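You operate a simulated robot arm through the tools that you are given. There is no shell and no other tool. Be economical: measure what you need, move in short steps, check, and stop when the job is done.

You run a simulated two-armed robot. Do the job below in one go: nothing can be reset, and whatever is moved stays where it is left.

Task
Light the work, marker and reverse lamps on the wiper board.
Fine: the orange supply knob feeds them; leave the board's other switches as they are; leave the red supply knob.

It is judged by the outcome, as a careful person would: the job done as asked, and still so three seconds after it is handed in. It fails if anything else is knocked over, pushed out of place, dropped, spilled or broken.

Robot
Two 7-joint arms with fingered hands on one trunk, on a base that drives. Base frame: it is fixed to the floor where the robot stands at the start and does not move with it; the origin is under the middle of the robot, x ahead of it, y to its left, z up. Units: mm, degrees, N and s.
The left shoulder is at the start at [70, 162, 1196], the right one opposite. With the tool pointing down near the work surface each hand reaches from about 340 to 820 mm from the robot's upright axis, wherever it stands, measured 20 degrees to its own side. Places, roughly: black horn button [400, 600, 800]; blue wiper knob [600, 700, 1000]; green window knob [600, 300, 1000]; left marker lamp [600, 800, 1600]; marker lamp switch [600, 900, 1000]; orange supply knob [600, 100, 1000]; red supply knob [600, 3400, 1100]; reverse lamp [600, 100, 1600]; reverse lamp switch [600, 500, 1000]; work lamp [600, 1000, 1600]; work lamp switch [600, 1000, 1000]. Payload 4 kg a hand.
Tool frame (each hand has its own): the origin (TCP) lies between the finger pads and is the grasp point; the fingertips stand 26 mm ahead of it; z points along the fingers, y is the line along which they close. The gripper opens to 132 mm. The gripper's body begins 73 mm behind the TCP. The gripper is a hand of 4 fingers: y runs from the thumb to the fingers, the wrist lies at [0, 0, -224] in the tool frame, and closing takes about 1.5 s.
Orientation is that of the tool frame in the base frame, as [roll, pitch, yaw] about the fixed x, y, z axes, in that order (R = Rz(yaw) Ry(pitch) Rx(roll)). With the fingers straight down and closing along the base's y, the tool's x points along the base's -x, its y along +y and its z along -z.

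Tools
- The arms move only by the tool nudge_tool. It takes "left_commands", "right_commands" or both (then of equal length, played together; a hand with none holds still); each is a list of rows, each an object (a shift or turn left out is 0, a gripper value left out holds the last) with "dp": the shift along the base's x, y, z in units of 30 mm (1.0 is 30 mm), a list of three; "dr": the turn, a rotation vector about the base's x, y, z in units of 6 degrees (1.0 is 6 degrees), a list of three. In form: [{"dp": [tx, ty, tz], "dr": [rx, ry, rz]}, ...]. A call has 1 to 10 rows; each row shifts and turns the commanded pose from where the row before left it. "left_fingers" and "right_fingers" are, for a hand that has rows, the gripper command, from -1 (fully open) to 1 (shut), values between in proportion, set as the call begins (left out, the last holds). A call with a number of a shift or a turn outside -1 to 1 is refused whole. A row lasts 0.2 s, in which the tool goes at most 50 mm and 8.6 degrees; a call with a longer step from one row to the next is refused whole, and so is a gripper value outside its range. A pose out of reach is approached as far as the arm can. The call stops where the force on the tool passes 40 N (or 10 N more than at its start, if that is more) or the arm is blocked; 0.2 s more then pass. The fingers move at their own pace (about 45 mm/s each) and stop on an object; they squeeze with about 27 N. The grip force told is the motor's: it shows also when the fingers shut on nothing. Time passes only in rows, and 0.2 s behind the last, so rows that do not move let the fingers close. The reply holds the time, the measured pose of the TCP, the force on the tool along the base axes, the opening and the grip force, in the units named above and with some noise, with the torque about the TCP (base axes, N m) and any sound that the robot's microphone picked up.
- Cameras (640 x 400 px; columns grow to the right, rows downward): "scene" is now at [121, 31.2, 1417.4]; the picture's right is [0.43, -0.90, 0.00], its down [-0.60, -0.29, -0.74] and it looks along [0.67, 0.32, -0.67] (base axes); focal length 283 px, centre (320, 200). "left" rides on the left gripper at [-73, 6, -94] in its tool frame; the picture's right is [-0.08, -1.00, 0.00], its down [0.78, -0.06, -0.62] and it looks along [0.61, -0.05, 0.79] (tool axes); focal length 230 px, centre (320, 200). "right" rides on the right gripper at [73, 6, -94] in its tool frame; the picture's right is [-0.08, 1.00, 0.00], its down [-0.79, -0.06, -0.62] and it looks along [-0.61, -0.05, 0.79] (tool axes); focal length 230 px, centre (320, 200). There is no depth. A picture from a camera that has moved, and an enlarged one, comes with that camera's place and axes in the base frame and with its lens. The place of the scene camera against the robot may be out by one fixed shift of up to 12 mm in any direction.
- camera(camera): a new picture of that camera. The clock stands still meanwhile.
- move_column(by): slides the trunk up (or, below 0, down) by that many mm; the arms and the scene camera ride with it, the base frame stays. It gives what a move gives, with no picture.
- drive_base(legs): drives the robot by 1 to 6 legs, each [ahead, left, turn to the left] in mm, mm and degrees, along the robot's own axes; the way and the turn of a leg run together, so that a leg with both is an arc; at most 1500 mm and 180 degrees a leg. The arms and the cameras ride along, it lands a little off, and it stops where it bumps. It gives what a move gives.
- set_fingers(finger1, finger2, finger3, thumb_bend, hand): sets how far each is bent, from 0 (flat) to 1 (curled in); at 0.3 the hand is open as for a grip, at 0.7 the pads meet at the TCP. One left out holds its place. A second passes; each finger stops where it meets its share of the squeeze, and holds until it gets a number again. A gripper value or a shape takes the hand back. It gives what a move gives, with no picture; readings hold the bend of each and the force on the fingers (four entries, about 0 where the hand has none), thumb and palm.
- preshape(shape, hand): the hand has 4 fingers and takes this shape, open, in about a second: jaw (thumb against the fingers, like two jaws); tri (thumb and two fingers); tip (a fingertip pinch); poke (one finger out to press); point (the index stretched); flat (the hand flat); cup (the hand cupped); fist (a fist). The gripper value then closes the fingers along that shape, each until it touches; the sizes above hold for jaw. It gives what a move gives, with no picture.
- pan_tilt(pan, tilt): turns the head with the scene camera to pan (to the left, within 86 degrees either way) and tilt (down, from -29 to 69), counted from straight ahead of the robot. It gives what a move gives.
- enlarge(camera, box): a new picture of the part [left, top, right, bottom] of that camera's present view, enlarged. The clock stands still meanwhile.
- hand_in(): hands the job in; it is judged then, once.

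Work in short steps. Places have to be worked out from the pictures, the camera data and where the tool is seen: move nearer, look again, correct. Check each grasp and each placing, and mend what went wrong. You have 120 turns and 92 pictures in all, those below and enlarged ones among them. Open the grippers and draw the arms clear of the work before you hand the job in, unless the task says otherwise; then end with one line.

The tools are called after ">>>" as name(argument=value, ...) on one line, values as JSON. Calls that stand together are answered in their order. nudge_tool: Moves the arms, as the interface text tells. Its arguments: {"type":"object","properties":{"left_commands":{"type":"array"},"left_fingers":{"type":"number"},"right_commands":{"type":"array"},"right_fingers":{"type":"number"}},"required":[]} The other tools are called the same way: move_column (by) slides the trunk up or down; preshape (shape, hand) gives the hand a shape; set_fingers (finger1, finger2, finger3, thumb_bend, hand) moves the fingers one by one; drive_base (legs) drives the base; pan_tilt (pan, tilt) turns the head that bears the scene camera; camera (camera) takes a picture; enlarge (camera, box) takes an enlarged picture of a part of a camera's view; hand_in () hands the job in.

At the start:

```text
t: 0.0
left_position: [342.6, 441.9, 1129.3]
left_orientation: [-180.0, 0.0, 180.0]
left_wrist_force: [0.0, -0.9, 0.1]
left_torque: [0.0, 0.0, -0.03]
left_opening: 131.8
left_grip_force: 0.0
left_shape: jaw
left_bend: [0.3, 0.3, 0.3, 0.3]
left_finger forces: [0.0, 0.0, 0.0, 0.0, 0.0, 0.0]
right_position: [557.2, 17.1, 1157.5]
right_orientation: [180.0, -0.1, -180.0]
right_wrist_force: [0.5, -0.3, -0.6]
right_torque: [0.02, 0.02, -0.05]
right_opening: 131.7
right_grip_force: 0.2
right_shape: jaw
right_bend: [0.3, 0.3, 0.3, 0.3]
right_finger forces: [0.1, 0.0, 0.1, 0.0, 0.0, 0.1]
trunk travel left (down, up): [-675.0, 265.0]
robot x, y, heading: [-2.5, 1.0, 0.0]
head pan, tilt: [25.5, 42.1]
```

scene: 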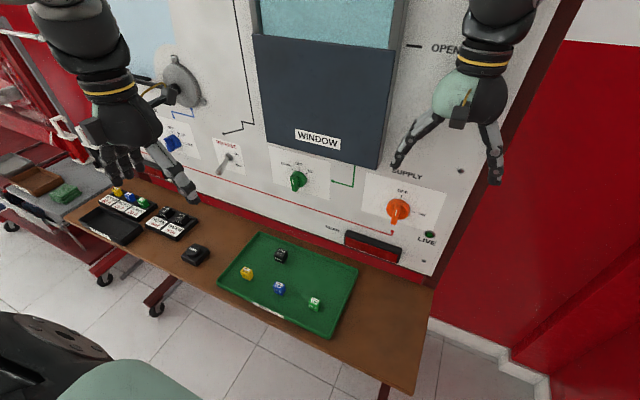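
right: 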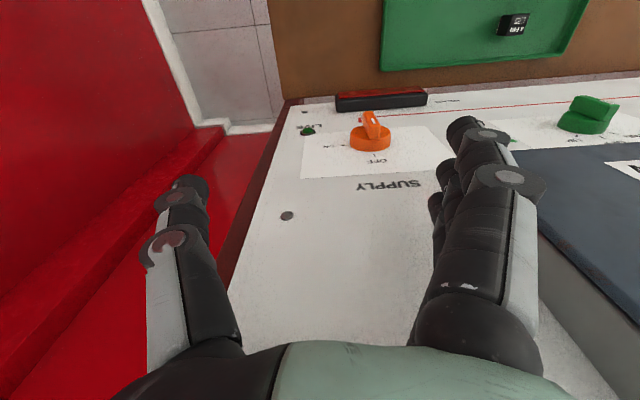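
left: 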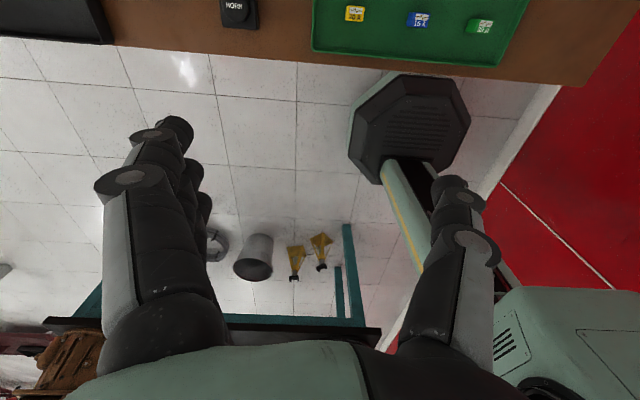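

The board is upright in front of the robot, with the orange supply knob to the right. I'll enlarge parts of the view to read the labels first.

>>> enlarge(camera="scene", box=[340, 150, 480, 270])

>>> enlarge(camera="scene", box=[70, 130, 250, 270])

>>> pan_tilt(pan=50, tilt=10)

```text
3.33 times, centred on (410, 210) of scene
camera zoom: at [121.0, 31.2, 1417.4], right [0.43, -0.9, 0.0], down [-0.6, -0.29, -0.74], along [0.67, 0.32, -0.67], focal length 943 px, centre (20, 167)
```

zoom: 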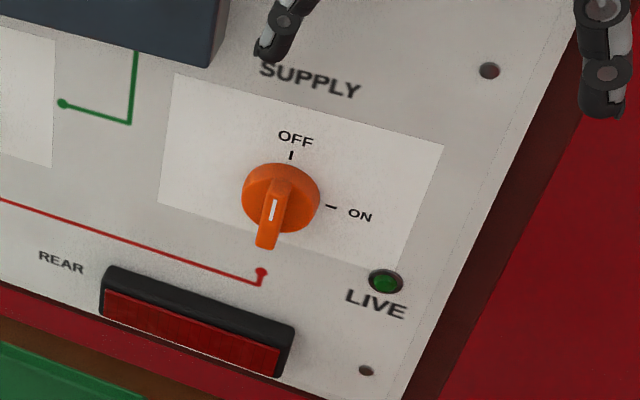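

```text
2.86 times, centred on (160, 200) of scene
camera zoom: at [121.0, 31.2, 1417.4], right [0.43, -0.9, 0.0], down [-0.6, -0.29, -0.74], along [0.67, 0.32, -0.67], focal length 808 px, centre (777, 200)
```

zoom: 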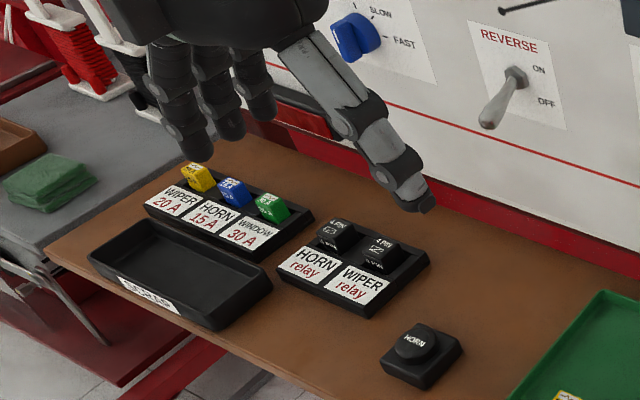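

```text
t: 1.0
left_position: [341.9, 442.2, 1128.4]
left_orientation: [179.9, 0.0, -179.9]
left_wrist_force: [0.2, 0.7, 0.6]
left_torque: [-0.01, -0.06, 0.04]
left_opening: 131.9
left_grip_force: 0.1
left_shape: jaw
left_bend: [0.3, 0.3, 0.3, 0.3]
left_finger forces: [0.1, 0.0, 0.0, 0.0, 0.0, 0.0]
right_position: [558.4, 16.4, 1156.8]
right_orientation: [180.0, -0.1, -180.0]
right_wrist_force: [0.1, -0.2, -0.5]
right_torque: [0.0, -0.01, -0.04]
right_opening: 131.6
right_grip_force: 0.1
right_shape: jaw
right_bend: [0.3, 0.3, 0.3, 0.3]
right_finger forces: [0.1, 0.1, 0.0, 0.0, 0.0, 0.0]
trunk travel left (down, up): [-675.0, 265.0]
robot x, y, heading: [2.3, 1.4, 0.0]
head pan, tilt: [50.0, 10.0]
```

I'll take the wider view of the board's left part and top.

>>> camera(camera="scene")

>>> pan_tilt(pan=10, tilt=5)

>>> camera(camera="scene")

```text
86 pictures are left
camera scene: at [105.4, 66.3, 1468.1], right [0.77, -0.64, 0.0], down [-0.11, -0.13, -0.98], along [0.63, 0.75, -0.17], focal length 283 px, centre (320, 200)
```

scene: 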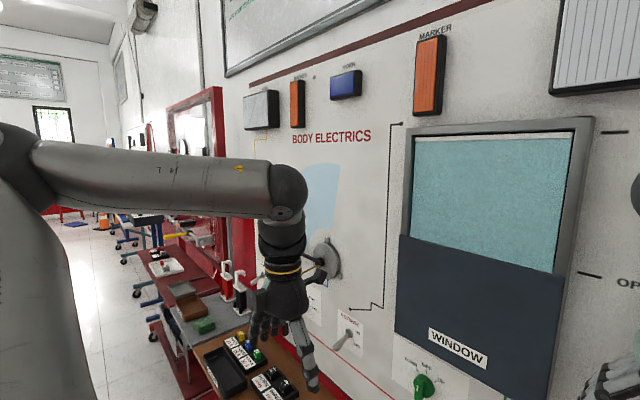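

```text
t: 2.0
left_position: [342.7, 442.0, 1128.4]
left_orientation: [-180.0, 0.0, -180.0]
left_wrist_force: [0.6, -1.1, 0.5]
left_torque: [0.0, 0.02, 0.0]
left_opening: 132.0
left_grip_force: 0.0
left_shape: jaw
left_bend: [0.3, 0.3, 0.3, 0.3]
left_finger forces: [0.1, 0.0, 0.0, 0.0, 0.0, 0.0]
right_position: [559.1, 16.7, 1156.3]
right_orientation: [179.9, 0.0, -180.0]
right_wrist_force: [-0.5, 0.3, -0.3]
right_torque: [-0.03, 0.01, -0.03]
right_opening: 132.0
right_grip_force: 0.0
right_shape: jaw
right_bend: [0.3, 0.3, 0.3, 0.3]
right_finger forces: [0.0, 0.0, 0.1, 0.0, 0.1, 0.0]
trunk travel left (down, up): [-675.0, 265.0]
robot x, y, heading: [0.5, 0.6, -0.2]
head pan, tilt: [10.0, 5.0]
```

```text
85 pictures are left
camera scene: at [136.0, 11.2, 1476.2], right [0.17, -0.98, 0.0], down [-0.09, -0.02, -1.0], along [0.98, 0.17, -0.09], focal length 283 px, centre (320, 200)
```

scene: 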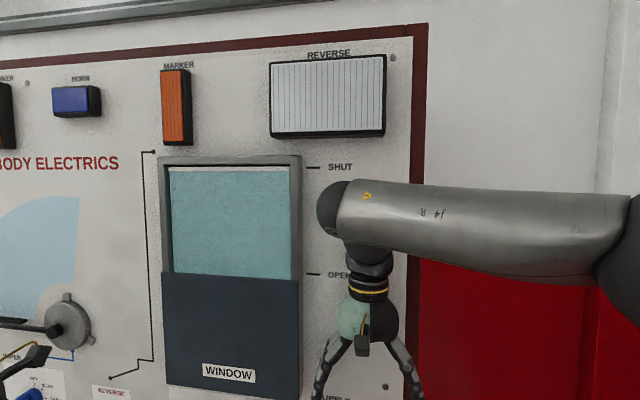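

Both arms point down; the board's knobs need the fingers pointing at it. I back the base off 150 mm (the table behind is at about x = -700) to get room and look straight at the board.

>>> drive_base(legs=[[-150, 0, 0]])

>>> pan_tilt(pan=20, tilt=35)

>>> camera(camera="scene")

>>> camera(camera="right")

```text
t: 3.4
left_position: [191.9, 440.6, 1126.7]
left_orientation: [179.9, -0.1, -180.0]
left_wrist_force: [-0.3, 0.0, -0.2]
left_torque: [0.03, -0.01, -0.01]
left_opening: 131.7
left_grip_force: 0.1
left_shape: jaw
left_bend: [0.3, 0.3, 0.3, 0.3]
left_finger forces: [0.0, 0.0, 0.1, 0.1, 0.0, 0.1]
right_position: [408.9, 17.8, 1156.0]
right_orientation: [179.9, -0.1, 180.0]
right_wrist_force: [-0.5, 0.8, -0.1]
right_torque: [-0.02, 0.02, -0.02]
right_opening: 131.8
right_grip_force: 0.0
right_shape: jaw
right_bend: [0.3, 0.3, 0.3, 0.3]
right_finger forces: [0.0, 0.1, 0.0, 0.1, 0.0, 0.1]
trunk travel left (down, up): [-675.0, 265.0]
robot x, y, heading: [-151.8, -0.2, 0.2]
head pan, tilt: [10.0, 5.0]
```

```text
t: 4.4
left_position: [192.2, 441.6, 1127.8]
left_orientation: [179.9, -0.1, -179.9]
left_wrist_force: [0.3, -0.5, -0.5]
left_torque: [0.0, 0.01, 0.0]
left_opening: 131.8
left_grip_force: 0.1
left_shape: jaw
left_bend: [0.3, 0.3, 0.3, 0.3]
left_finger forces: [0.1, 0.0, 0.1, 0.0, 0.1, 0.0]
right_position: [407.7, 17.5, 1158.1]
right_orientation: [180.0, 0.0, -180.0]
right_wrist_force: [-0.1, 0.2, -0.2]
right_torque: [-0.02, 0.01, 0.03]
right_opening: 131.6
right_grip_force: 0.2
right_shape: jaw
right_bend: [0.3, 0.3, 0.3, 0.3]
right_finger forces: [0.1, 0.0, 0.1, 0.0, 0.0, 0.0]
trunk travel left (down, up): [-675.0, 265.0]
robot x, y, heading: [-149.9, 0.9, 0.4]
head pan, tilt: [20.0, 35.0]
```

```text
84 pictures are left
camera scene: at [-22.2, 25.3, 1428.1], right [0.34, -0.94, 0.0], down [-0.54, -0.2, -0.82], along [0.77, 0.28, -0.57], focal length 283 px, centre (320, 200)
```

scene: 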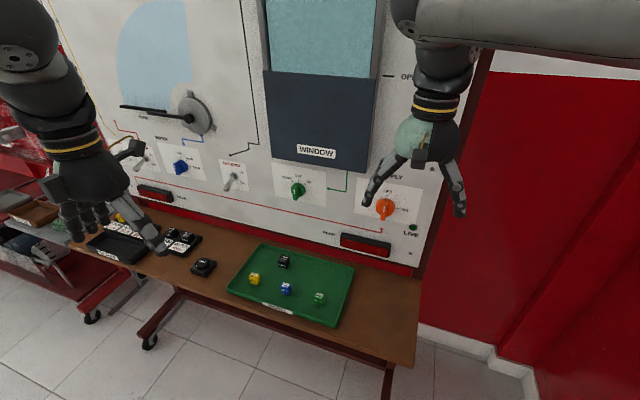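

```text
83 pictures are left
camera right: at [335.3, 22.5, 1250.7], right [0.08, 1.0, 0.0], down [0.79, -0.06, 0.62], along [0.61, -0.05, -0.79], focal length 230 px, centre (320, 200)
```

right: 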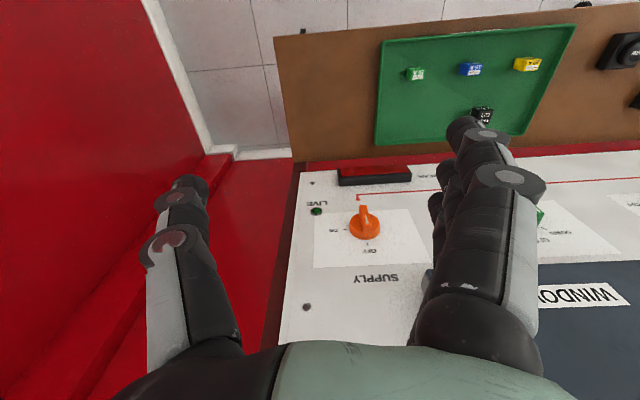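

From the two right-hand pictures I triangulate the orange knob at about [600, 73, 989]. I turn the right hand to point at the board, staying well back.

>>> nudge_tool(right_commands=[{"dp": [0, 0, -0.3], "dr": [0, -1, 0]}, {"dp": [0, 0, -0.3], "dr": [0, -1, 0]}, {"dp": [0, 0, -0.3], "dr": [0, -1, 0]}, {"dp": [0, 0, -0.3], "dr": [0, -1, 0]}, {"dp": [0, 0, -0.3], "dr": [0, -1, 0]}, {"dp": [0, 0, -0.3], "dr": [0, -1, 0]}, {"dp": [0, 0, -0.3], "dr": [0, -1, 0]}, {"dp": [0, 0, -0.3], "dr": [0, -1, 0]}, {"dp": [0, 0, -0.3], "dr": [0, -1, 0]}, {"dp": [0, 0, -0.3], "dr": [0, -1, 0]}])

>>> nudge_tool(right_commands=[{"dp": [0, 0.4, -0.3], "dr": [0, -1, 0]}, {"dp": [0, 0.4, -0.3], "dr": [0, -1, 0]}, {"dp": [0, 0.4, -0.3], "dr": [0, -1, 0]}, {"dp": [0, 0.4, -0.3], "dr": [0, -1, 0]}, {"dp": [0, 0.4, -0.3], "dr": [0, -1, 0]}])

>>> camera(camera="right")

>>> camera(camera="scene")

```text
t: 6.6
left_position: [191.9, 442.3, 1127.7]
left_orientation: [-179.8, 0.1, -179.9]
left_wrist_force: [0.0, 0.8, 0.4]
left_torque: [-0.02, -0.01, -0.01]
left_opening: 131.6
left_grip_force: 0.0
left_shape: jaw
left_bend: [0.3, 0.3, 0.3, 0.3]
left_finger forces: [0.0, 0.1, 0.0, 0.1, 0.0, 0.1]
right_position: [408.2, 18.6, 1066.6]
right_orientation: [-179.8, 60.1, -179.9]
right_wrist_force: [-0.3, -0.4, -0.9]
right_torque: [-0.01, 0.03, 0.01]
right_opening: 131.7
right_grip_force: 0.0
right_shape: jaw
right_bend: [0.3, 0.3, 0.3, 0.3]
right_finger forces: [0.1, 0.0, 0.1, 0.0, 0.0, 0.1]
trunk travel left (down, up): [-675.0, 265.0]
robot x, y, heading: [-150.2, -3.2, 0.1]
head pan, tilt: [20.0, 35.0]
```

```text
t: 7.8
left_position: [190.2, 443.1, 1127.5]
left_orientation: [-179.9, -0.1, -179.9]
left_wrist_force: [0.0, 1.2, -0.3]
left_torque: [-0.02, 0.01, 0.0]
left_opening: 131.6
left_grip_force: 0.1
left_shape: jaw
left_bend: [0.3, 0.3, 0.3, 0.3]
left_finger forces: [0.0, 0.1, 0.0, 0.1, 0.0, 0.1]
right_position: [511.9, 47.3, 1073.2]
right_orientation: [160.3, 89.4, 160.2]
right_wrist_force: [0.7, 0.5, 0.3]
right_torque: [0.02, -0.01, -0.02]
right_opening: 131.9
right_grip_force: 0.0
right_shape: jaw
right_bend: [0.3, 0.3, 0.3, 0.3]
right_finger forces: [0.0, 0.0, 0.1, 0.0, 0.0, 0.0]
right hand out of reach, approached as far as the arm can: row 3, 4, 5
trunk travel left (down, up): [-675.0, 265.0]
robot x, y, heading: [-150.9, -1.6, 0.1]
head pan, tilt: [20.0, 35.0]
```

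```text
82 pictures are left
camera right: at [418.4, 52.2, 1001.4], right [0.0, 1.0, 0.08], down [-0.61, -0.06, 0.79], along [0.79, -0.05, 0.61], focal length 230 px, centre (320, 200)
```

right: 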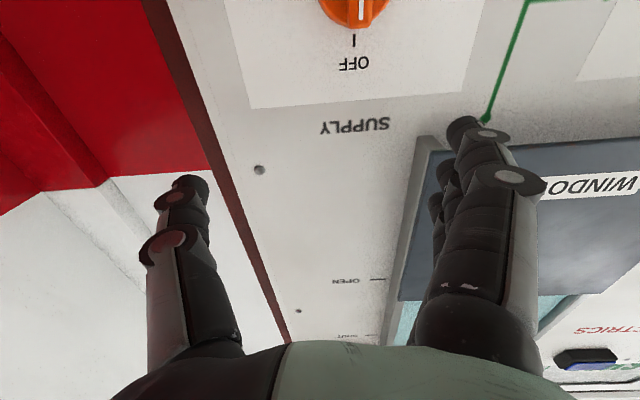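

```text
81 pictures are left
camera scene: at [-21.5, 26.5, 1427.9], right [0.34, -0.94, 0.0], down [-0.54, -0.2, -0.82], along [0.77, 0.28, -0.57], focal length 283 px, centre (320, 200)
```

scene: 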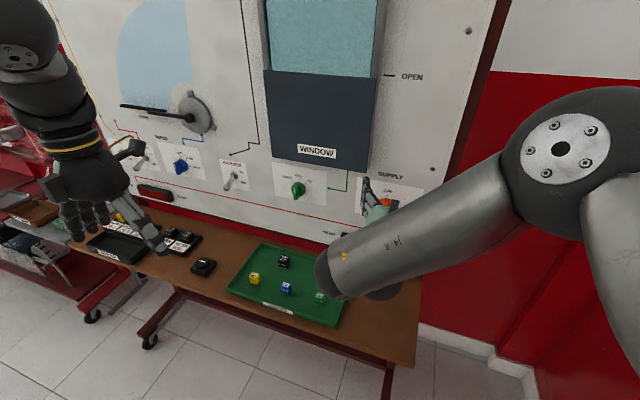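

The hand now points at the board, though the arm could not come as far back as asked. I check where a small downward step really takes it.

>>> nudge_tool(right_commands=[{"dp": [0, 0, -0.3], "dr": [0, 0, 0]}])

```text
t: 8.2
left_position: [192.5, 442.5, 1127.1]
left_orientation: [-180.0, -0.1, -179.9]
left_wrist_force: [0.0, -0.1, -1.2]
left_torque: [0.0, 0.01, -0.02]
left_opening: 131.7
left_grip_force: 0.0
left_shape: jaw
left_bend: [0.3, 0.3, 0.3, 0.3]
left_finger forces: [0.0, 0.1, 0.0, 0.0, 0.0, 0.0]
right_position: [516.0, 47.7, 1064.7]
right_orientation: [-166.0, 89.7, -166.0]
right_wrist_force: [0.0, -0.2, 0.1]
right_torque: [0.01, -0.01, -0.02]
right_opening: 131.5
right_grip_force: 0.1
right_shape: jaw
right_bend: [0.3, 0.3, 0.3, 0.3]
right_finger forces: [0.1, 0.0, 0.1, 0.1, 0.1, 0.0]
right hand out of reach, approached as far as the arm can: row 1
trunk travel left (down, up): [-675.0, 265.0]
robot x, y, heading: [-150.3, -2.7, 0.3]
head pan, tilt: [20.0, 35.0]
```

Going lower pushes the hand outward, so I lower the trunk instead by 80 mm and look from the hand.

>>> move_column(by=-80)

>>> camera(camera="right")

>>> camera(camera="scene")

```text
t: 9.3
left_position: [190.9, 442.2, 1047.4]
left_orientation: [-180.0, 0.0, -179.8]
left_wrist_force: [-1.0, 0.6, 0.3]
left_torque: [-0.03, 0.02, -0.02]
left_opening: 131.7
left_grip_force: 0.0
left_shape: jaw
left_bend: [0.3, 0.3, 0.3, 0.3]
left_finger forces: [0.0, 0.1, 0.1, 0.0, 0.0, 0.0]
right_position: [515.8, 47.3, 985.1]
right_orientation: [179.7, 89.7, 179.7]
right_wrist_force: [0.2, -0.5, 0.1]
right_torque: [0.0, -0.02, 0.03]
right_opening: 132.0
right_grip_force: 0.1
right_shape: jaw
right_bend: [0.3, 0.3, 0.3, 0.3]
right_finger forces: [0.0, 0.0, 0.0, 0.0, 0.0, 0.0]
trunk travel left (down, up): [-595.0, 345.0]
robot x, y, heading: [-150.2, 1.2, 0.2]
head pan, tilt: [20.0, 35.0]
```

```text
80 pictures are left
camera right: at [421.3, 53.3, 913.0], right [0.0, 1.0, 0.08], down [-0.61, -0.06, 0.79], along [0.79, -0.05, 0.61], focal length 230 px, centre (320, 200)
```

right: 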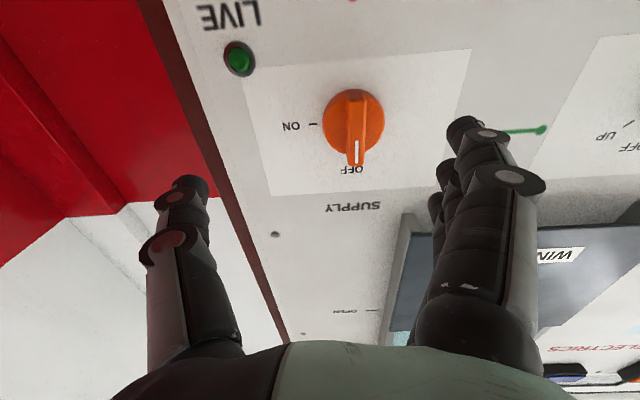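

```text
79 pictures are left
camera scene: at [-22.9, 25.3, 1348.1], right [0.34, -0.94, 0.0], down [-0.54, -0.2, -0.82], along [0.77, 0.28, -0.57], focal length 283 px, centre (320, 200)
```

scene: 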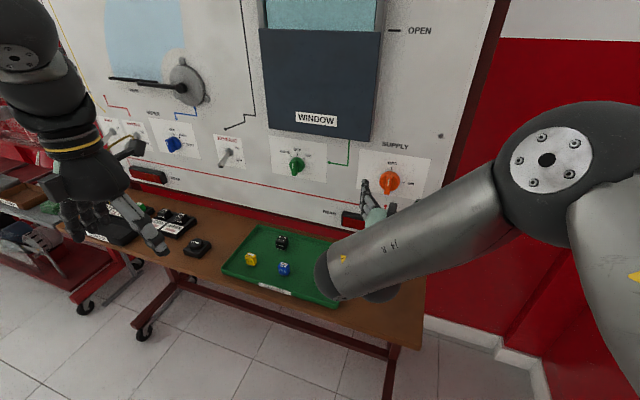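

The knob's marked bar points to OFF (up), ON lies to the right; knob centre about [600, 74, 981]. I align the hand with it and narrow the fingers a bit, still short of the knob.

>>> nudge_tool(right_commands=[{"dp": [0, 0.9, -0.1]}, {"dp": [0.4, 0, 0]}, {"dp": [0.4, 0, 0]}, {}, {}], right_fingers=-0.2)

>>> camera(camera="right")

>>> enlarge(camera="scene", box=[330, 130, 450, 230])

```text
t: 10.5
left_position: [191.3, 442.7, 1047.0]
left_orientation: [-179.9, 0.0, -179.9]
left_wrist_force: [-0.7, 0.7, 0.0]
left_torque: [0.03, -0.01, 0.0]
left_opening: 131.5
left_grip_force: 0.1
left_shape: jaw
left_bend: [0.3, 0.3, 0.3, 0.3]
left_finger forces: [0.0, 0.1, 0.0, 0.0, 0.0, 0.0]
right_position: [540.5, 76.0, 983.2]
right_orientation: [-171.7, 89.7, -171.5]
right_wrist_force: [0.0, 0.3, 0.8]
right_torque: [0.01, 0.0, -0.01]
right_opening: 79.6
right_grip_force: 0.0
right_shape: jaw
right_bend: [0.71, 0.71, 0.71, 0.7]
right_finger forces: [0.0, 0.0, 0.1, 0.0, 0.1, 0.1]
right hand out of reach, approached as far as the arm can: row 1
trunk travel left (down, up): [-595.0, 345.0]
robot x, y, heading: [-152.5, 2.9, 0.0]
head pan, tilt: [20.0, 35.0]
```

```text
78 pictures are left
camera right: at [447.3, 81.0, 910.3], right [0.0, 1.0, 0.08], down [-0.61, -0.06, 0.79], along [0.79, -0.05, 0.61], focal length 230 px, centre (320, 200)
```

right: 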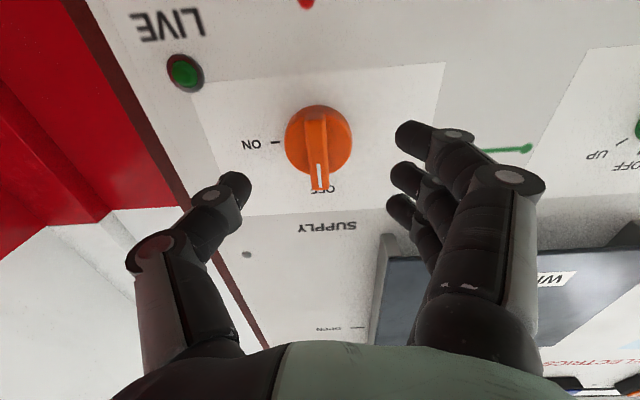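

```text
4.00 times, centred on (390, 180) of scene
camera zoom: at [-22.7, 25.1, 1348.0], right [0.34, -0.94, 0.0], down [-0.54, -0.2, -0.82], along [0.77, 0.28, -0.57], focal length 1132 px, centre (40, 280)
```

zoom: 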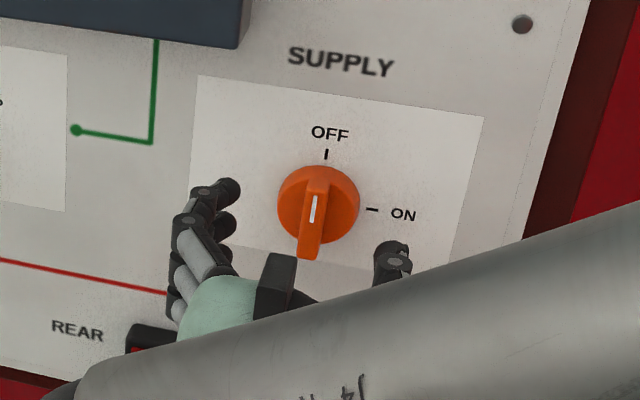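

Alignment is good (knob seen at y 75, z 979). I move forward 24 mm and close on the bar.

>>> nudge_tool(right_commands=[{"dp": [0.4, 0, -0.1]}, {"dp": [0.4, 0, 0]}])

>>> nudge_tool(right_commands=[{}, {}, {}, {}, {}, {}, {}], right_fingers=1)

>>> camera(camera="right")

```text
t: 11.1
left_position: [192.2, 441.9, 1047.6]
left_orientation: [179.9, 0.0, -179.9]
left_wrist_force: [1.1, -1.0, -0.4]
left_torque: [0.0, -0.02, -0.01]
left_opening: 131.8
left_grip_force: 0.1
left_shape: jaw
left_bend: [0.3, 0.3, 0.3, 0.3]
left_finger forces: [0.0, 0.0, 0.1, 0.0, 0.1, 0.0]
right_position: [563.8, 76.7, 978.0]
right_orientation: [-172.0, 89.8, -171.9]
right_wrist_force: [0.3, 0.2, 0.1]
right_torque: [-0.01, 0.02, 0.03]
right_opening: 79.6
right_grip_force: 0.0
right_shape: jaw
right_bend: [0.71, 0.71, 0.71, 0.7]
right_finger forces: [0.0, 0.0, 0.1, 0.0, 0.1, 0.1]
trunk travel left (down, up): [-595.0, 345.0]
robot x, y, heading: [-149.1, 3.4, 0.2]
head pan, tilt: [20.0, 35.0]
```

```text
t: 12.7
left_position: [191.4, 442.3, 1046.9]
left_orientation: [-180.0, -0.1, -179.9]
left_wrist_force: [-0.3, -0.3, -0.4]
left_torque: [-0.02, -0.02, 0.02]
left_opening: 131.6
left_grip_force: 0.0
left_shape: jaw
left_bend: [0.3, 0.3, 0.3, 0.3]
left_finger forces: [0.0, 0.1, 0.0, 0.1, 0.0, 0.0]
right_position: [563.7, 75.9, 979.8]
right_orientation: [-169.3, 89.8, -169.2]
right_wrist_force: [1.3, 0.2, 0.5]
right_torque: [0.0, -0.02, 0.04]
right_opening: 8.0
right_grip_force: 26.8
right_shape: jaw
right_bend: [0.71, 0.71, 0.71, 0.7]
right_finger forces: [8.2, 8.2, 8.2, 0.1, 23.6, 0.1]
trunk travel left (down, up): [-595.0, 345.0]
robot x, y, heading: [-149.4, -2.1, 0.2]
head pan, tilt: [20.0, 35.0]
```

```text
76 pictures are left
camera right: at [471.0, 81.3, 906.6], right [0.0, 1.0, 0.08], down [-0.61, -0.06, 0.79], along [0.79, -0.05, 0.61], focal length 230 px, centre (320, 200)
```

right: 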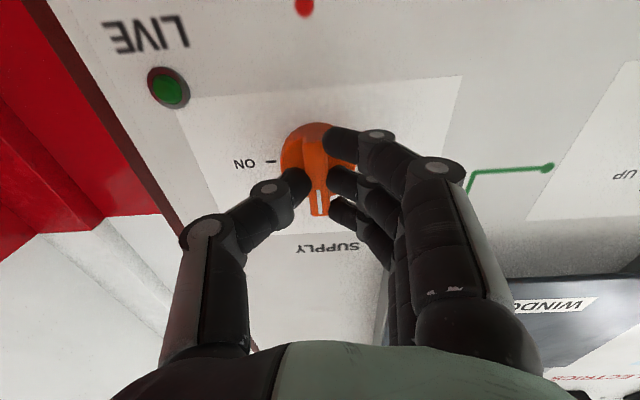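

The bar is gripped. I turn the hand clockwise as seen by the robot (+x rotation), beginning with 48 degrees.

>>> nudge_tool(right_commands=[{"dr": [1, 0, 0]}, {"dr": [1, 0, 0]}, {"dr": [1, 0, 0]}, {"dr": [1, 0, 0]}, {"dr": [1, 0, 0]}, {"dr": [1, 0, 0]}, {"dr": [1, 0, 0]}, {"dr": [1, 0, 0]}])

>>> camera(camera="right")

```text
t: 14.5
left_position: [191.7, 442.7, 1046.8]
left_orientation: [180.0, 0.1, -179.9]
left_wrist_force: [0.5, -0.9, -0.3]
left_torque: [-0.01, 0.0, 0.0]
left_opening: 131.9
left_grip_force: 0.0
left_shape: jaw
left_bend: [0.3, 0.3, 0.3, 0.3]
left_finger forces: [0.0, 0.1, 0.0, 0.0, 0.0, 0.0]
right_position: [564.4, 76.2, 979.7]
right_orientation: [90.0, 42.0, 90.2]
right_wrist_force: [0.6, 2.3, 3.2]
right_torque: [-0.02, -0.06, 0.09]
right_opening: 7.7
right_grip_force: 26.7
right_shape: jaw
right_bend: [0.71, 0.71, 0.71, 0.7]
right_finger forces: [8.9, 8.9, 9.1, 0.1, 23.8, 0.1]
trunk travel left (down, up): [-595.0, 345.0]
robot x, y, heading: [-148.3, 0.1, 0.3]
head pan, tilt: [20.0, 35.0]
```

```text
75 pictures are left
camera right: at [471.2, 133.5, 936.0], right [0.0, 0.61, 0.79], down [-0.61, -0.63, 0.48], along [0.79, -0.49, 0.38], focal length 230 px, centre (320, 200)
```

right: 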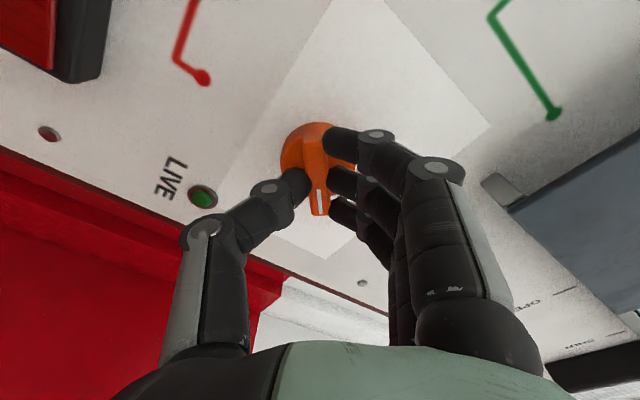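

The knob turns with the hand without trouble; I go on with the remaining 42 degrees.

>>> nudge_tool(right_commands=[{"dr": [1, 0, 0]}, {"dr": [1, 0, 0]}, {"dr": [1, 0, 0]}, {"dr": [1, 0, 0]}, {"dr": [1, 0, 0]}, {"dr": [1, 0, 0]}, {"dr": [1, 0, 0]}])

>>> camera(camera="right")

```text
t: 16.1
left_position: [190.4, 441.6, 1049.0]
left_orientation: [180.0, 0.0, -179.9]
left_wrist_force: [-1.4, 0.2, 0.1]
left_torque: [0.01, -0.02, 0.01]
left_opening: 131.8
left_grip_force: 0.0
left_shape: jaw
left_bend: [0.3, 0.3, 0.3, 0.3]
left_finger forces: [0.0, 0.0, 0.0, 0.1, 0.0, 0.0]
right_position: [564.4, 75.6, 981.9]
right_orientation: [89.8, -0.1, 90.2]
right_wrist_force: [-5.3, -1.9, 2.7]
right_torque: [-0.02, -0.06, -0.03]
right_opening: 8.1
right_grip_force: 27.0
right_shape: jaw
right_bend: [0.71, 0.71, 0.71, 0.7]
right_finger forces: [9.2, 9.2, 9.2, 0.0, 25.7, 0.0]
trunk travel left (down, up): [-595.0, 345.0]
robot x, y, heading: [-150.0, -2.0, 0.0]
head pan, tilt: [20.0, 35.0]
```

```text
74 pictures are left
camera right: at [471.4, 147.8, 986.8], right [0.0, -0.08, 1.0], down [-0.61, -0.79, -0.06], along [0.79, -0.61, -0.05], focal length 230 px, centre (320, 200)
```

right: 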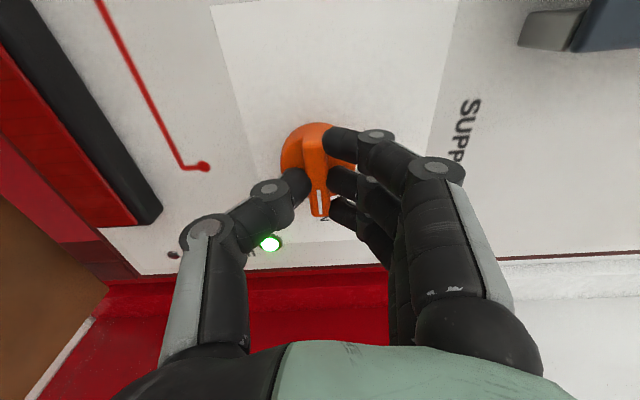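

The LIVE lamp is lit. I open the hand and draw straight back.

>>> nudge_tool(right_commands=[{}, {}, {}, {}, {}], right_fingers=-0.1)

>>> nudge_tool(right_commands=[{"dp": [-0.6, 0, 0]}, {"dp": [-0.6, 0, 0]}, {"dp": [-0.4, 0, 0]}])

>>> camera(camera="right")

>>> camera(camera="left")

```text
t: 17.3
left_position: [191.8, 440.8, 1048.1]
left_orientation: [179.9, 0.0, -179.9]
left_wrist_force: [-0.2, -0.5, 0.1]
left_torque: [0.01, 0.0, -0.03]
left_opening: 131.7
left_grip_force: 0.0
left_shape: jaw
left_bend: [0.3, 0.3, 0.3, 0.3]
left_finger forces: [0.0, 0.1, 0.0, 0.1, 0.0, 0.0]
right_position: [565.9, 74.9, 980.5]
right_orientation: [89.9, -0.1, 90.2]
right_wrist_force: [0.2, -0.7, -0.6]
right_torque: [-0.02, 0.01, 0.01]
right_opening: 71.7
right_grip_force: 0.1
right_shape: jaw
right_bend: [0.72, 0.72, 0.72, 0.7]
right_finger forces: [0.0, 0.1, 0.0, 0.1, 0.0, 0.0]
trunk travel left (down, up): [-595.0, 345.0]
robot x, y, heading: [-150.3, 1.9, 0.2]
head pan, tilt: [20.0, 35.0]
```

```text
t: 18.1
left_position: [191.2, 441.2, 1048.3]
left_orientation: [-180.0, 0.0, -179.9]
left_wrist_force: [0.3, 0.1, -0.1]
left_torque: [0.01, 0.01, 0.0]
left_opening: 132.0
left_grip_force: 0.1
left_shape: jaw
left_bend: [0.3, 0.3, 0.3, 0.3]
left_finger forces: [0.0, 0.1, 0.1, 0.1, 0.1, 0.0]
right_position: [517.6, 75.4, 980.9]
right_orientation: [89.9, 0.1, 90.3]
right_wrist_force: [-0.3, 0.2, -0.1]
right_torque: [0.02, 0.02, 0.02]
right_opening: 71.8
right_grip_force: 0.1
right_shape: jaw
right_bend: [0.72, 0.72, 0.72, 0.7]
right_finger forces: [0.0, 0.0, 0.0, 0.0, 0.0, 0.0]
trunk travel left (down, up): [-595.0, 345.0]
robot x, y, heading: [-152.4, -0.2, 0.1]
head pan, tilt: [20.0, 35.0]
```

```text
73 pictures are left
camera right: at [424.4, 147.8, 985.3], right [0.0, -0.08, 1.0], down [-0.61, -0.79, -0.06], along [0.79, -0.61, -0.05], focal length 230 px, centre (320, 200)
```

right: 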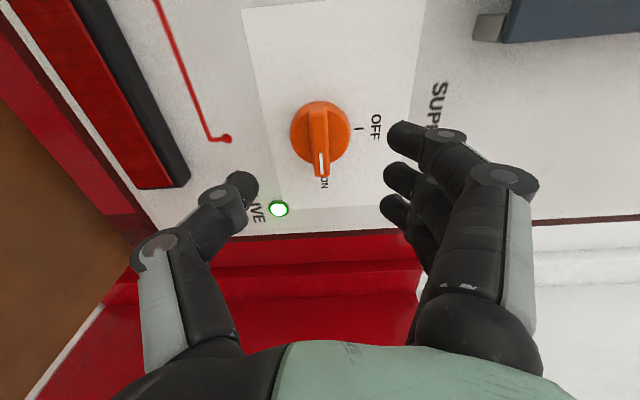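

```text
72 pictures are left
camera left: at [263.8, 446.0, 1141.9], right [0.08, -1.0, 0.0], down [-0.78, -0.06, 0.62], along [-0.61, -0.05, -0.79], focal length 230 px, centre (320, 200)
```

left: 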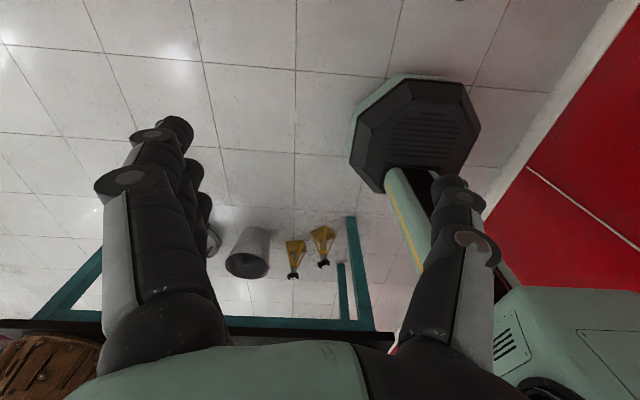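

Supply is ON and LIVE glows. Plan: back off 80 mm, drive left 600 mm, then the right hand does the reverse switch and the left hand the marker and work switches; first a look at the left side.

>>> drive_base(legs=[[-80, 0, 0]])

>>> pan_tilt(pan=75, tilt=35)

>>> camera(camera="scene")

```text
t: 19.2
left_position: [111.8, 442.1, 1049.2]
left_orientation: [180.0, -0.1, 180.0]
left_wrist_force: [-0.2, -0.1, 0.2]
left_torque: [-0.01, 0.0, -0.01]
left_opening: 131.9
left_grip_force: 0.0
left_shape: jaw
left_bend: [0.3, 0.3, 0.3, 0.3]
left_finger forces: [0.0, 0.1, 0.0, 0.0, 0.0, 0.0]
right_position: [438.4, 76.7, 980.3]
right_orientation: [89.9, -0.1, 90.4]
right_wrist_force: [0.8, -0.1, 0.2]
right_torque: [-0.04, 0.01, 0.0]
right_opening: 71.9
right_grip_force: 0.1
right_shape: jaw
right_bend: [0.72, 0.72, 0.72, 0.7]
right_finger forces: [0.1, 0.0, 0.0, 0.0, 0.0, 0.0]
trunk travel left (down, up): [-595.0, 345.0]
robot x, y, heading: [-230.5, -0.6, 0.3]
head pan, tilt: [20.0, 35.0]
```

```text
t: 20.4
left_position: [111.7, 442.6, 1047.9]
left_orientation: [180.0, 0.0, -179.8]
left_wrist_force: [-0.3, -0.5, 0.4]
left_torque: [0.02, 0.01, -0.01]
left_opening: 131.4
left_grip_force: 0.0
left_shape: jaw
left_bend: [0.3, 0.3, 0.3, 0.3]
left_finger forces: [0.0, 0.0, 0.0, 0.0, 0.0, 0.0]
right_position: [438.7, 75.2, 980.6]
right_orientation: [90.0, -0.1, 90.2]
right_wrist_force: [-1.6, -1.2, -0.1]
right_torque: [0.01, 0.01, -0.01]
right_opening: 71.5
right_grip_force: 0.0
right_shape: jaw
right_bend: [0.72, 0.72, 0.72, 0.7]
right_finger forces: [0.0, 0.0, 0.1, 0.0, 0.1, 0.1]
trunk travel left (down, up): [-595.0, 345.0]
robot x, y, heading: [-225.6, -0.4, -0.1]
head pan, tilt: [75.0, 35.0]
```

```text
71 pictures are left
camera scene: at [-161.6, 80.1, 1348.0], right [0.97, -0.26, 0.0], down [-0.15, -0.55, -0.82], along [0.21, 0.79, -0.57], focal length 283 px, centre (320, 200)
```

scene: 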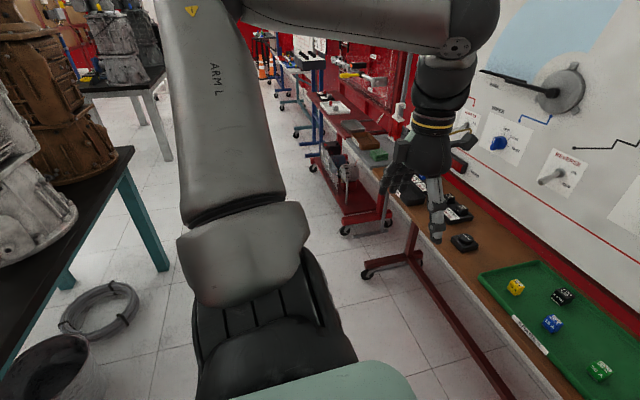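

The floor to the left is free (bench wheels are at x about 400, tables behind at x < -640). I drive left 600 mm.

>>> drive_base(legs=[[0, 600, 0]])

>>> pan_tilt(pan=15, tilt=25)

>>> camera(camera="scene")

>>> camera(camera="right")

```text
t: 23.9
left_position: [113.2, 1049.5, 1048.5]
left_orientation: [-179.9, 0.0, -179.9]
left_wrist_force: [0.2, -0.1, -0.4]
left_torque: [-0.03, -0.01, 0.01]
left_opening: 131.7
left_grip_force: 0.1
left_shape: jaw
left_bend: [0.3, 0.3, 0.3, 0.3]
left_finger forces: [0.0, 0.0, 0.1, 0.0, 0.1, 0.0]
right_position: [438.7, 683.1, 979.9]
right_orientation: [89.8, 0.0, 90.1]
right_wrist_force: [0.0, -0.2, 0.1]
right_torque: [0.0, 0.01, 0.02]
right_opening: 72.0
right_grip_force: 0.0
right_shape: jaw
right_bend: [0.72, 0.72, 0.72, 0.7]
right_finger forces: [0.0, 0.0, 0.0, 0.0, 0.0, 0.0]
trunk travel left (down, up): [-595.0, 345.0]
robot x, y, heading: [-229.3, 611.7, -0.1]
head pan, tilt: [75.0, 35.0]
```

```text
t: 25.2
left_position: [111.7, 1050.8, 1048.5]
left_orientation: [180.0, 0.0, 180.0]
left_wrist_force: [0.0, 0.2, 0.5]
left_torque: [-0.02, 0.02, -0.02]
left_opening: 131.8
left_grip_force: 0.0
left_shape: jaw
left_bend: [0.3, 0.3, 0.3, 0.3]
left_finger forces: [0.1, 0.1, 0.1, 0.1, 0.0, 0.0]
right_position: [439.0, 682.9, 979.7]
right_orientation: [89.8, 0.1, 90.1]
right_wrist_force: [-0.1, 0.7, -0.1]
right_torque: [0.0, 0.01, -0.01]
right_opening: 72.0
right_grip_force: 0.1
right_shape: jaw
right_bend: [0.72, 0.72, 0.72, 0.7]
right_finger forces: [0.0, 0.1, 0.0, 0.0, 0.0, 0.0]
trunk travel left (down, up): [-595.0, 345.0]
robot x, y, heading: [-231.1, 608.5, 0.3]
head pan, tilt: [15.0, 25.0]
```

```text
70 pictures are left
camera scene: at [-95.9, 627.9, 1363.8], right [0.26, -0.97, 0.0], down [-0.41, -0.11, -0.91], along [0.88, 0.24, -0.42], focal length 283 px, centre (320, 200)
```

scene: 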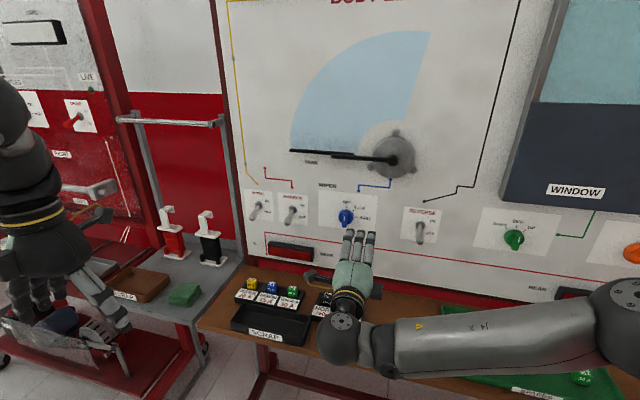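

```text
69 pictures are left
camera right: at [345.5, 756.1, 985.2], right [0.0, -0.08, 1.0], down [-0.61, -0.79, -0.06], along [0.79, -0.61, -0.05], focal length 230 px, centre (320, 200)
```

right: 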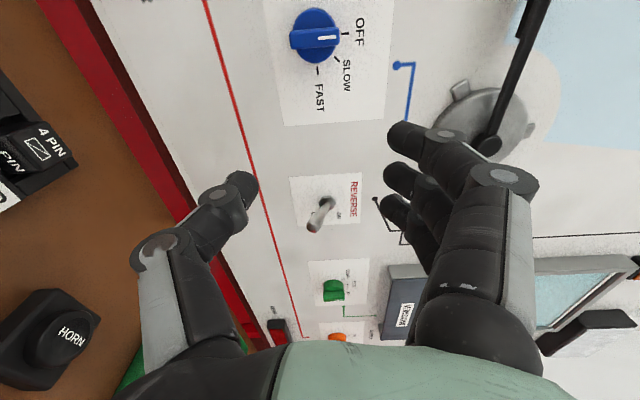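

I enlarge the switches to read their positions.

>>> enlarge(camera="scene", box=[235, 175, 335, 240])

>>> enlarge(camera="scene", box=[380, 190, 480, 255])

>>> enlarge(camera="right", box=[270, 160, 390, 250])

```text
6.15 times, centred on (285, 208) of scene
camera zoom: at [-95.9, 627.9, 1363.8], right [0.26, -0.97, 0.0], down [-0.41, -0.11, -0.91], along [0.88, 0.24, -0.42], focal length 1741 px, centre (535, 154)
```

zoom: 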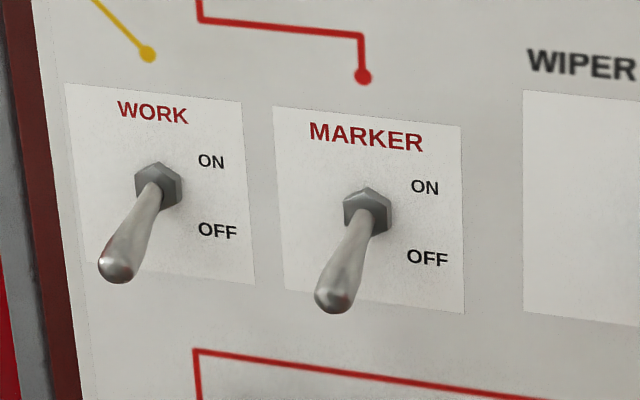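

```text
6.15 times, centred on (430, 222) of scene
camera zoom: at [-95.9, 627.9, 1363.8], right [0.26, -0.97, 0.0], down [-0.41, -0.11, -0.91], along [0.88, 0.24, -0.42], focal length 1741 px, centre (-357, 62)
```

zoom: 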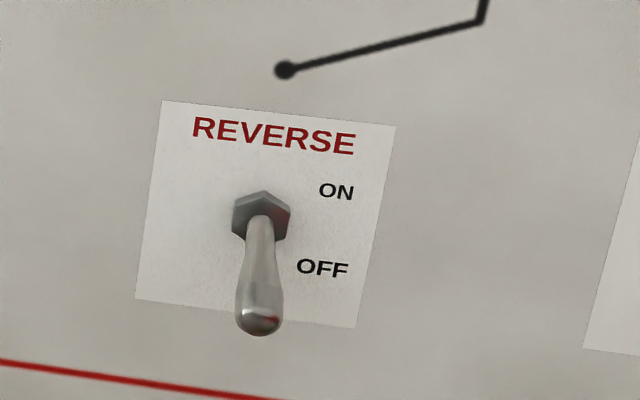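

```text
4.44 times, centred on (330, 205) of right
camera zoom: at [345.5, 756.1, 985.2], right [0.0, -0.08, 1.0], down [-0.61, -0.79, -0.06], along [0.79, -0.61, -0.05], focal length 1022 px, centre (276, 178)
```

zoom: 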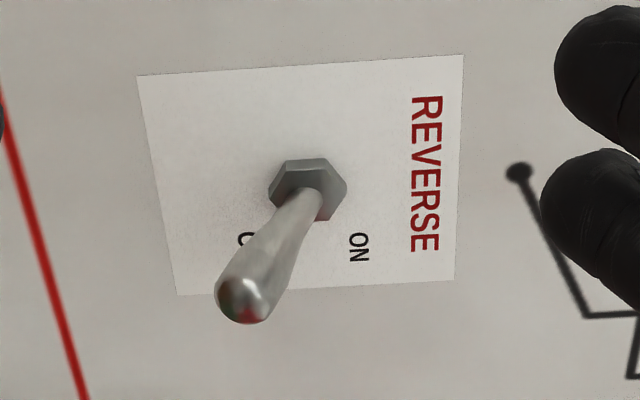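

All three levers are down (OFF). I place the reverse lever's tip at about [565, 542, 961], pivot at [605, 542, 990]; the right hand's thumb will push it up from below. I align first.

>>> nudge_tool(right_commands=[{"dp": [0, -0.94, -0.04]}, {"dp": [0, -0.94, -0.04]}, {"dp": [0, -0.94, -0.04]}, {"dp": [0, -0.94, -0.04]}, {"dp": [0, -0.94, 0]}, {"dp": [0.9, 0, 0]}, {"dp": [0.9, 0, 0]}, {"dp": [0.2, 0, 0]}])

>>> camera(camera="right")

>>> enlarge(camera="scene", box=[360, 170, 500, 260])

```text
t: 27.0
left_position: [111.5, 1050.7, 1047.7]
left_orientation: [180.0, -0.1, 180.0]
left_wrist_force: [-0.7, 0.1, -0.2]
left_torque: [0.01, 0.02, 0.01]
left_opening: 131.6
left_grip_force: 0.1
left_shape: jaw
left_bend: [0.3, 0.3, 0.3, 0.3]
left_finger forces: [0.1, 0.0, 0.0, 0.0, 0.1, 0.0]
right_position: [498.4, 541.5, 974.7]
right_orientation: [89.8, 0.1, 90.1]
right_wrist_force: [-0.1, -0.5, -0.4]
right_torque: [-0.02, 0.01, -0.01]
right_opening: 71.9
right_grip_force: 0.0
right_shape: jaw
right_bend: [0.72, 0.72, 0.72, 0.7]
right_finger forces: [0.0, 0.1, 0.0, 0.0, 0.0, 0.0]
trunk travel left (down, up): [-595.0, 345.0]
robot x, y, heading: [-231.9, 609.8, -0.1]
head pan, tilt: [15.0, 25.0]
```

```text
65 pictures are left
camera right: at [404.7, 613.8, 980.4], right [0.0, -0.08, 1.0], down [-0.62, -0.79, -0.06], along [0.79, -0.61, -0.04], focal length 230 px, centre (320, 200)
```

right: 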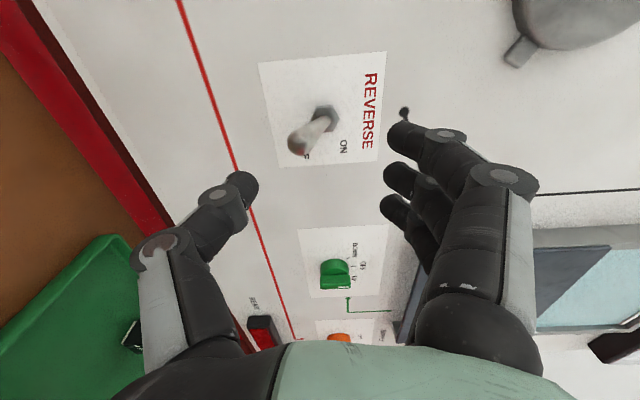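

```text
4.44 times, centred on (430, 215) of scene
camera zoom: at [-96.1, 628.0, 1363.9], right [0.26, -0.97, 0.0], down [-0.41, -0.11, -0.91], along [0.88, 0.23, -0.42], focal length 1257 px, centre (-169, 133)
```

zoom: 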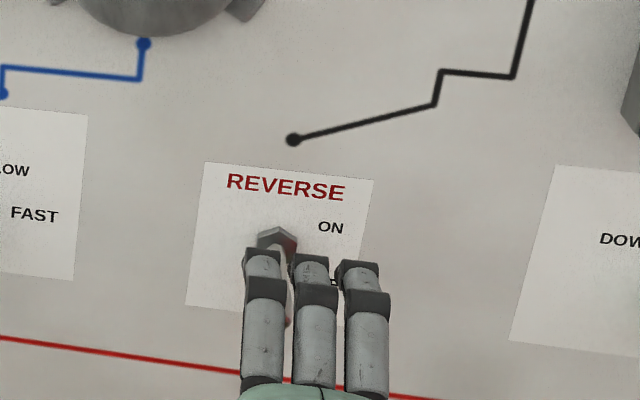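

The lever lies between thumb (below) and fingers (above). I go forward 51 mm.

>>> nudge_tool(right_commands=[{"dp": [0.6, 0, 0]}, {"dp": [0.6, 0, 0]}, {"dp": [0.5, 0, 0]}])

>>> camera(camera="right")

```text
t: 27.8
left_position: [112.4, 1050.1, 1048.3]
left_orientation: [180.0, 0.1, 180.0]
left_wrist_force: [0.2, 0.0, -0.4]
left_torque: [-0.02, 0.01, -0.01]
left_opening: 132.0
left_grip_force: 0.1
left_shape: jaw
left_bend: [0.3, 0.3, 0.3, 0.3]
left_finger forces: [0.0, 0.0, 0.1, 0.0, 0.0, 0.1]
right_position: [549.0, 542.5, 975.2]
right_orientation: [90.0, 0.0, 90.1]
right_wrist_force: [0.6, -0.7, 0.2]
right_torque: [-0.04, 0.0, 0.02]
right_opening: 72.2
right_grip_force: 0.1
right_shape: jaw
right_bend: [0.72, 0.72, 0.72, 0.7]
right_finger forces: [0.0, 0.1, 0.0, 0.0, 0.0, 0.1]
trunk travel left (down, up): [-595.0, 345.0]
robot x, y, heading: [-226.4, 610.1, -0.1]
head pan, tilt: [15.0, 25.0]
```

```text
63 pictures are left
camera right: at [456.7, 615.0, 980.0], right [0.0, -0.08, 1.0], down [-0.61, -0.79, -0.06], along [0.79, -0.61, -0.05], focal length 230 px, centre (320, 200)
```

right: 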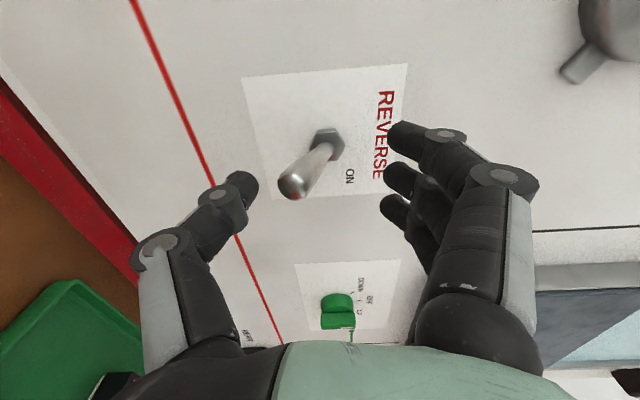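

The thumb now reaches under the lever with no contact. I move up 60 mm to flip it.

>>> nudge_tool(right_commands=[{"dp": [0, 0, 0.4]}, {"dp": [0, 0, 0.4]}, {"dp": [0, 0, 0.4]}, {"dp": [0, 0, 0.4]}, {"dp": [0, 0, 0.4]}])

>>> camera(camera="right")

```text
t: 29.0
left_position: [112.5, 1049.7, 1047.4]
left_orientation: [180.0, 0.0, 180.0]
left_wrist_force: [0.2, 0.5, 0.2]
left_torque: [0.02, 0.0, -0.04]
left_opening: 131.9
left_grip_force: 0.2
left_shape: jaw
left_bend: [0.3, 0.3, 0.3, 0.3]
left_finger forces: [0.1, 0.0, 0.0, 0.0, 0.0, 0.0]
right_position: [549.4, 543.1, 1033.6]
right_orientation: [90.0, 0.2, 90.1]
right_wrist_force: [-1.2, 1.1, -6.7]
right_torque: [0.03, 0.21, 0.02]
right_opening: 75.3
right_grip_force: 0.1
right_shape: jaw
right_bend: [0.72, 0.72, 0.72, 0.7]
right_finger forces: [0.0, 0.0, 0.0, 0.0, 6.4, 0.0]
trunk travel left (down, up): [-595.0, 345.0]
robot x, y, heading: [-228.4, 605.7, -0.3]
head pan, tilt: [15.0, 25.0]
```

```text
62 pictures are left
camera right: at [455.9, 615.9, 1038.9], right [0.0, -0.07, 1.0], down [-0.62, -0.79, -0.06], along [0.79, -0.61, -0.05], focal length 230 px, centre (320, 200)
```

right: 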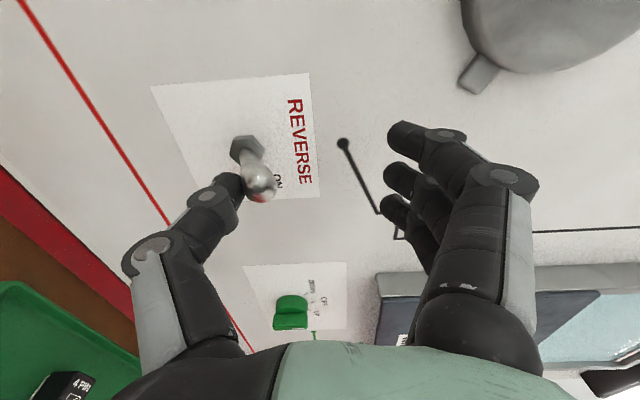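

The lever is about level and still pushing back with 6 N. I continue up 27 mm.

>>> nudge_tool(right_commands=[{"dp": [0, 0, 0.3]}, {"dp": [0, 0, 0.3]}, {"dp": [0, 0, 0.3]}])

>>> camera(camera="right")

```text
t: 29.8
left_position: [115.0, 1049.7, 1046.5]
left_orientation: [-180.0, -0.2, -180.0]
left_wrist_force: [-0.5, -0.5, 0.5]
left_torque: [-0.02, 0.02, -0.01]
left_opening: 131.8
left_grip_force: 0.0
left_shape: jaw
left_bend: [0.3, 0.3, 0.3, 0.3]
left_finger forces: [0.1, 0.0, 0.1, 0.0, 0.1, 0.0]
right_position: [553.6, 542.7, 1055.8]
right_orientation: [90.4, 0.2, 90.1]
right_wrist_force: [-5.3, 2.4, -24.2]
right_torque: [0.13, 0.72, 0.03]
right_opening: 79.8
right_grip_force: 0.1
right_shape: jaw
right_bend: [0.72, 0.72, 0.72, 0.63]
right_finger forces: [0.0, 0.0, 0.0, 0.1, 23.2, 0.0]
trunk travel left (down, up): [-595.0, 345.0]
robot x, y, heading: [-230.1, 610.0, 0.1]
head pan, tilt: [15.0, 25.0]
```

```text
61 pictures are left
camera right: at [459.0, 615.4, 1062.4], right [0.01, -0.07, 1.0], down [-0.62, -0.79, -0.05], along [0.79, -0.61, -0.05], focal length 230 px, centre (320, 200)
```

right: 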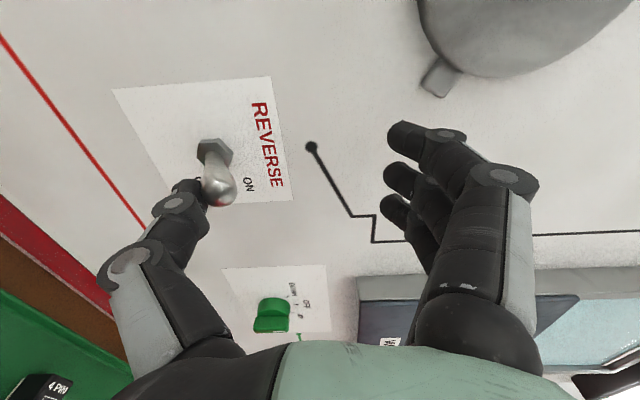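

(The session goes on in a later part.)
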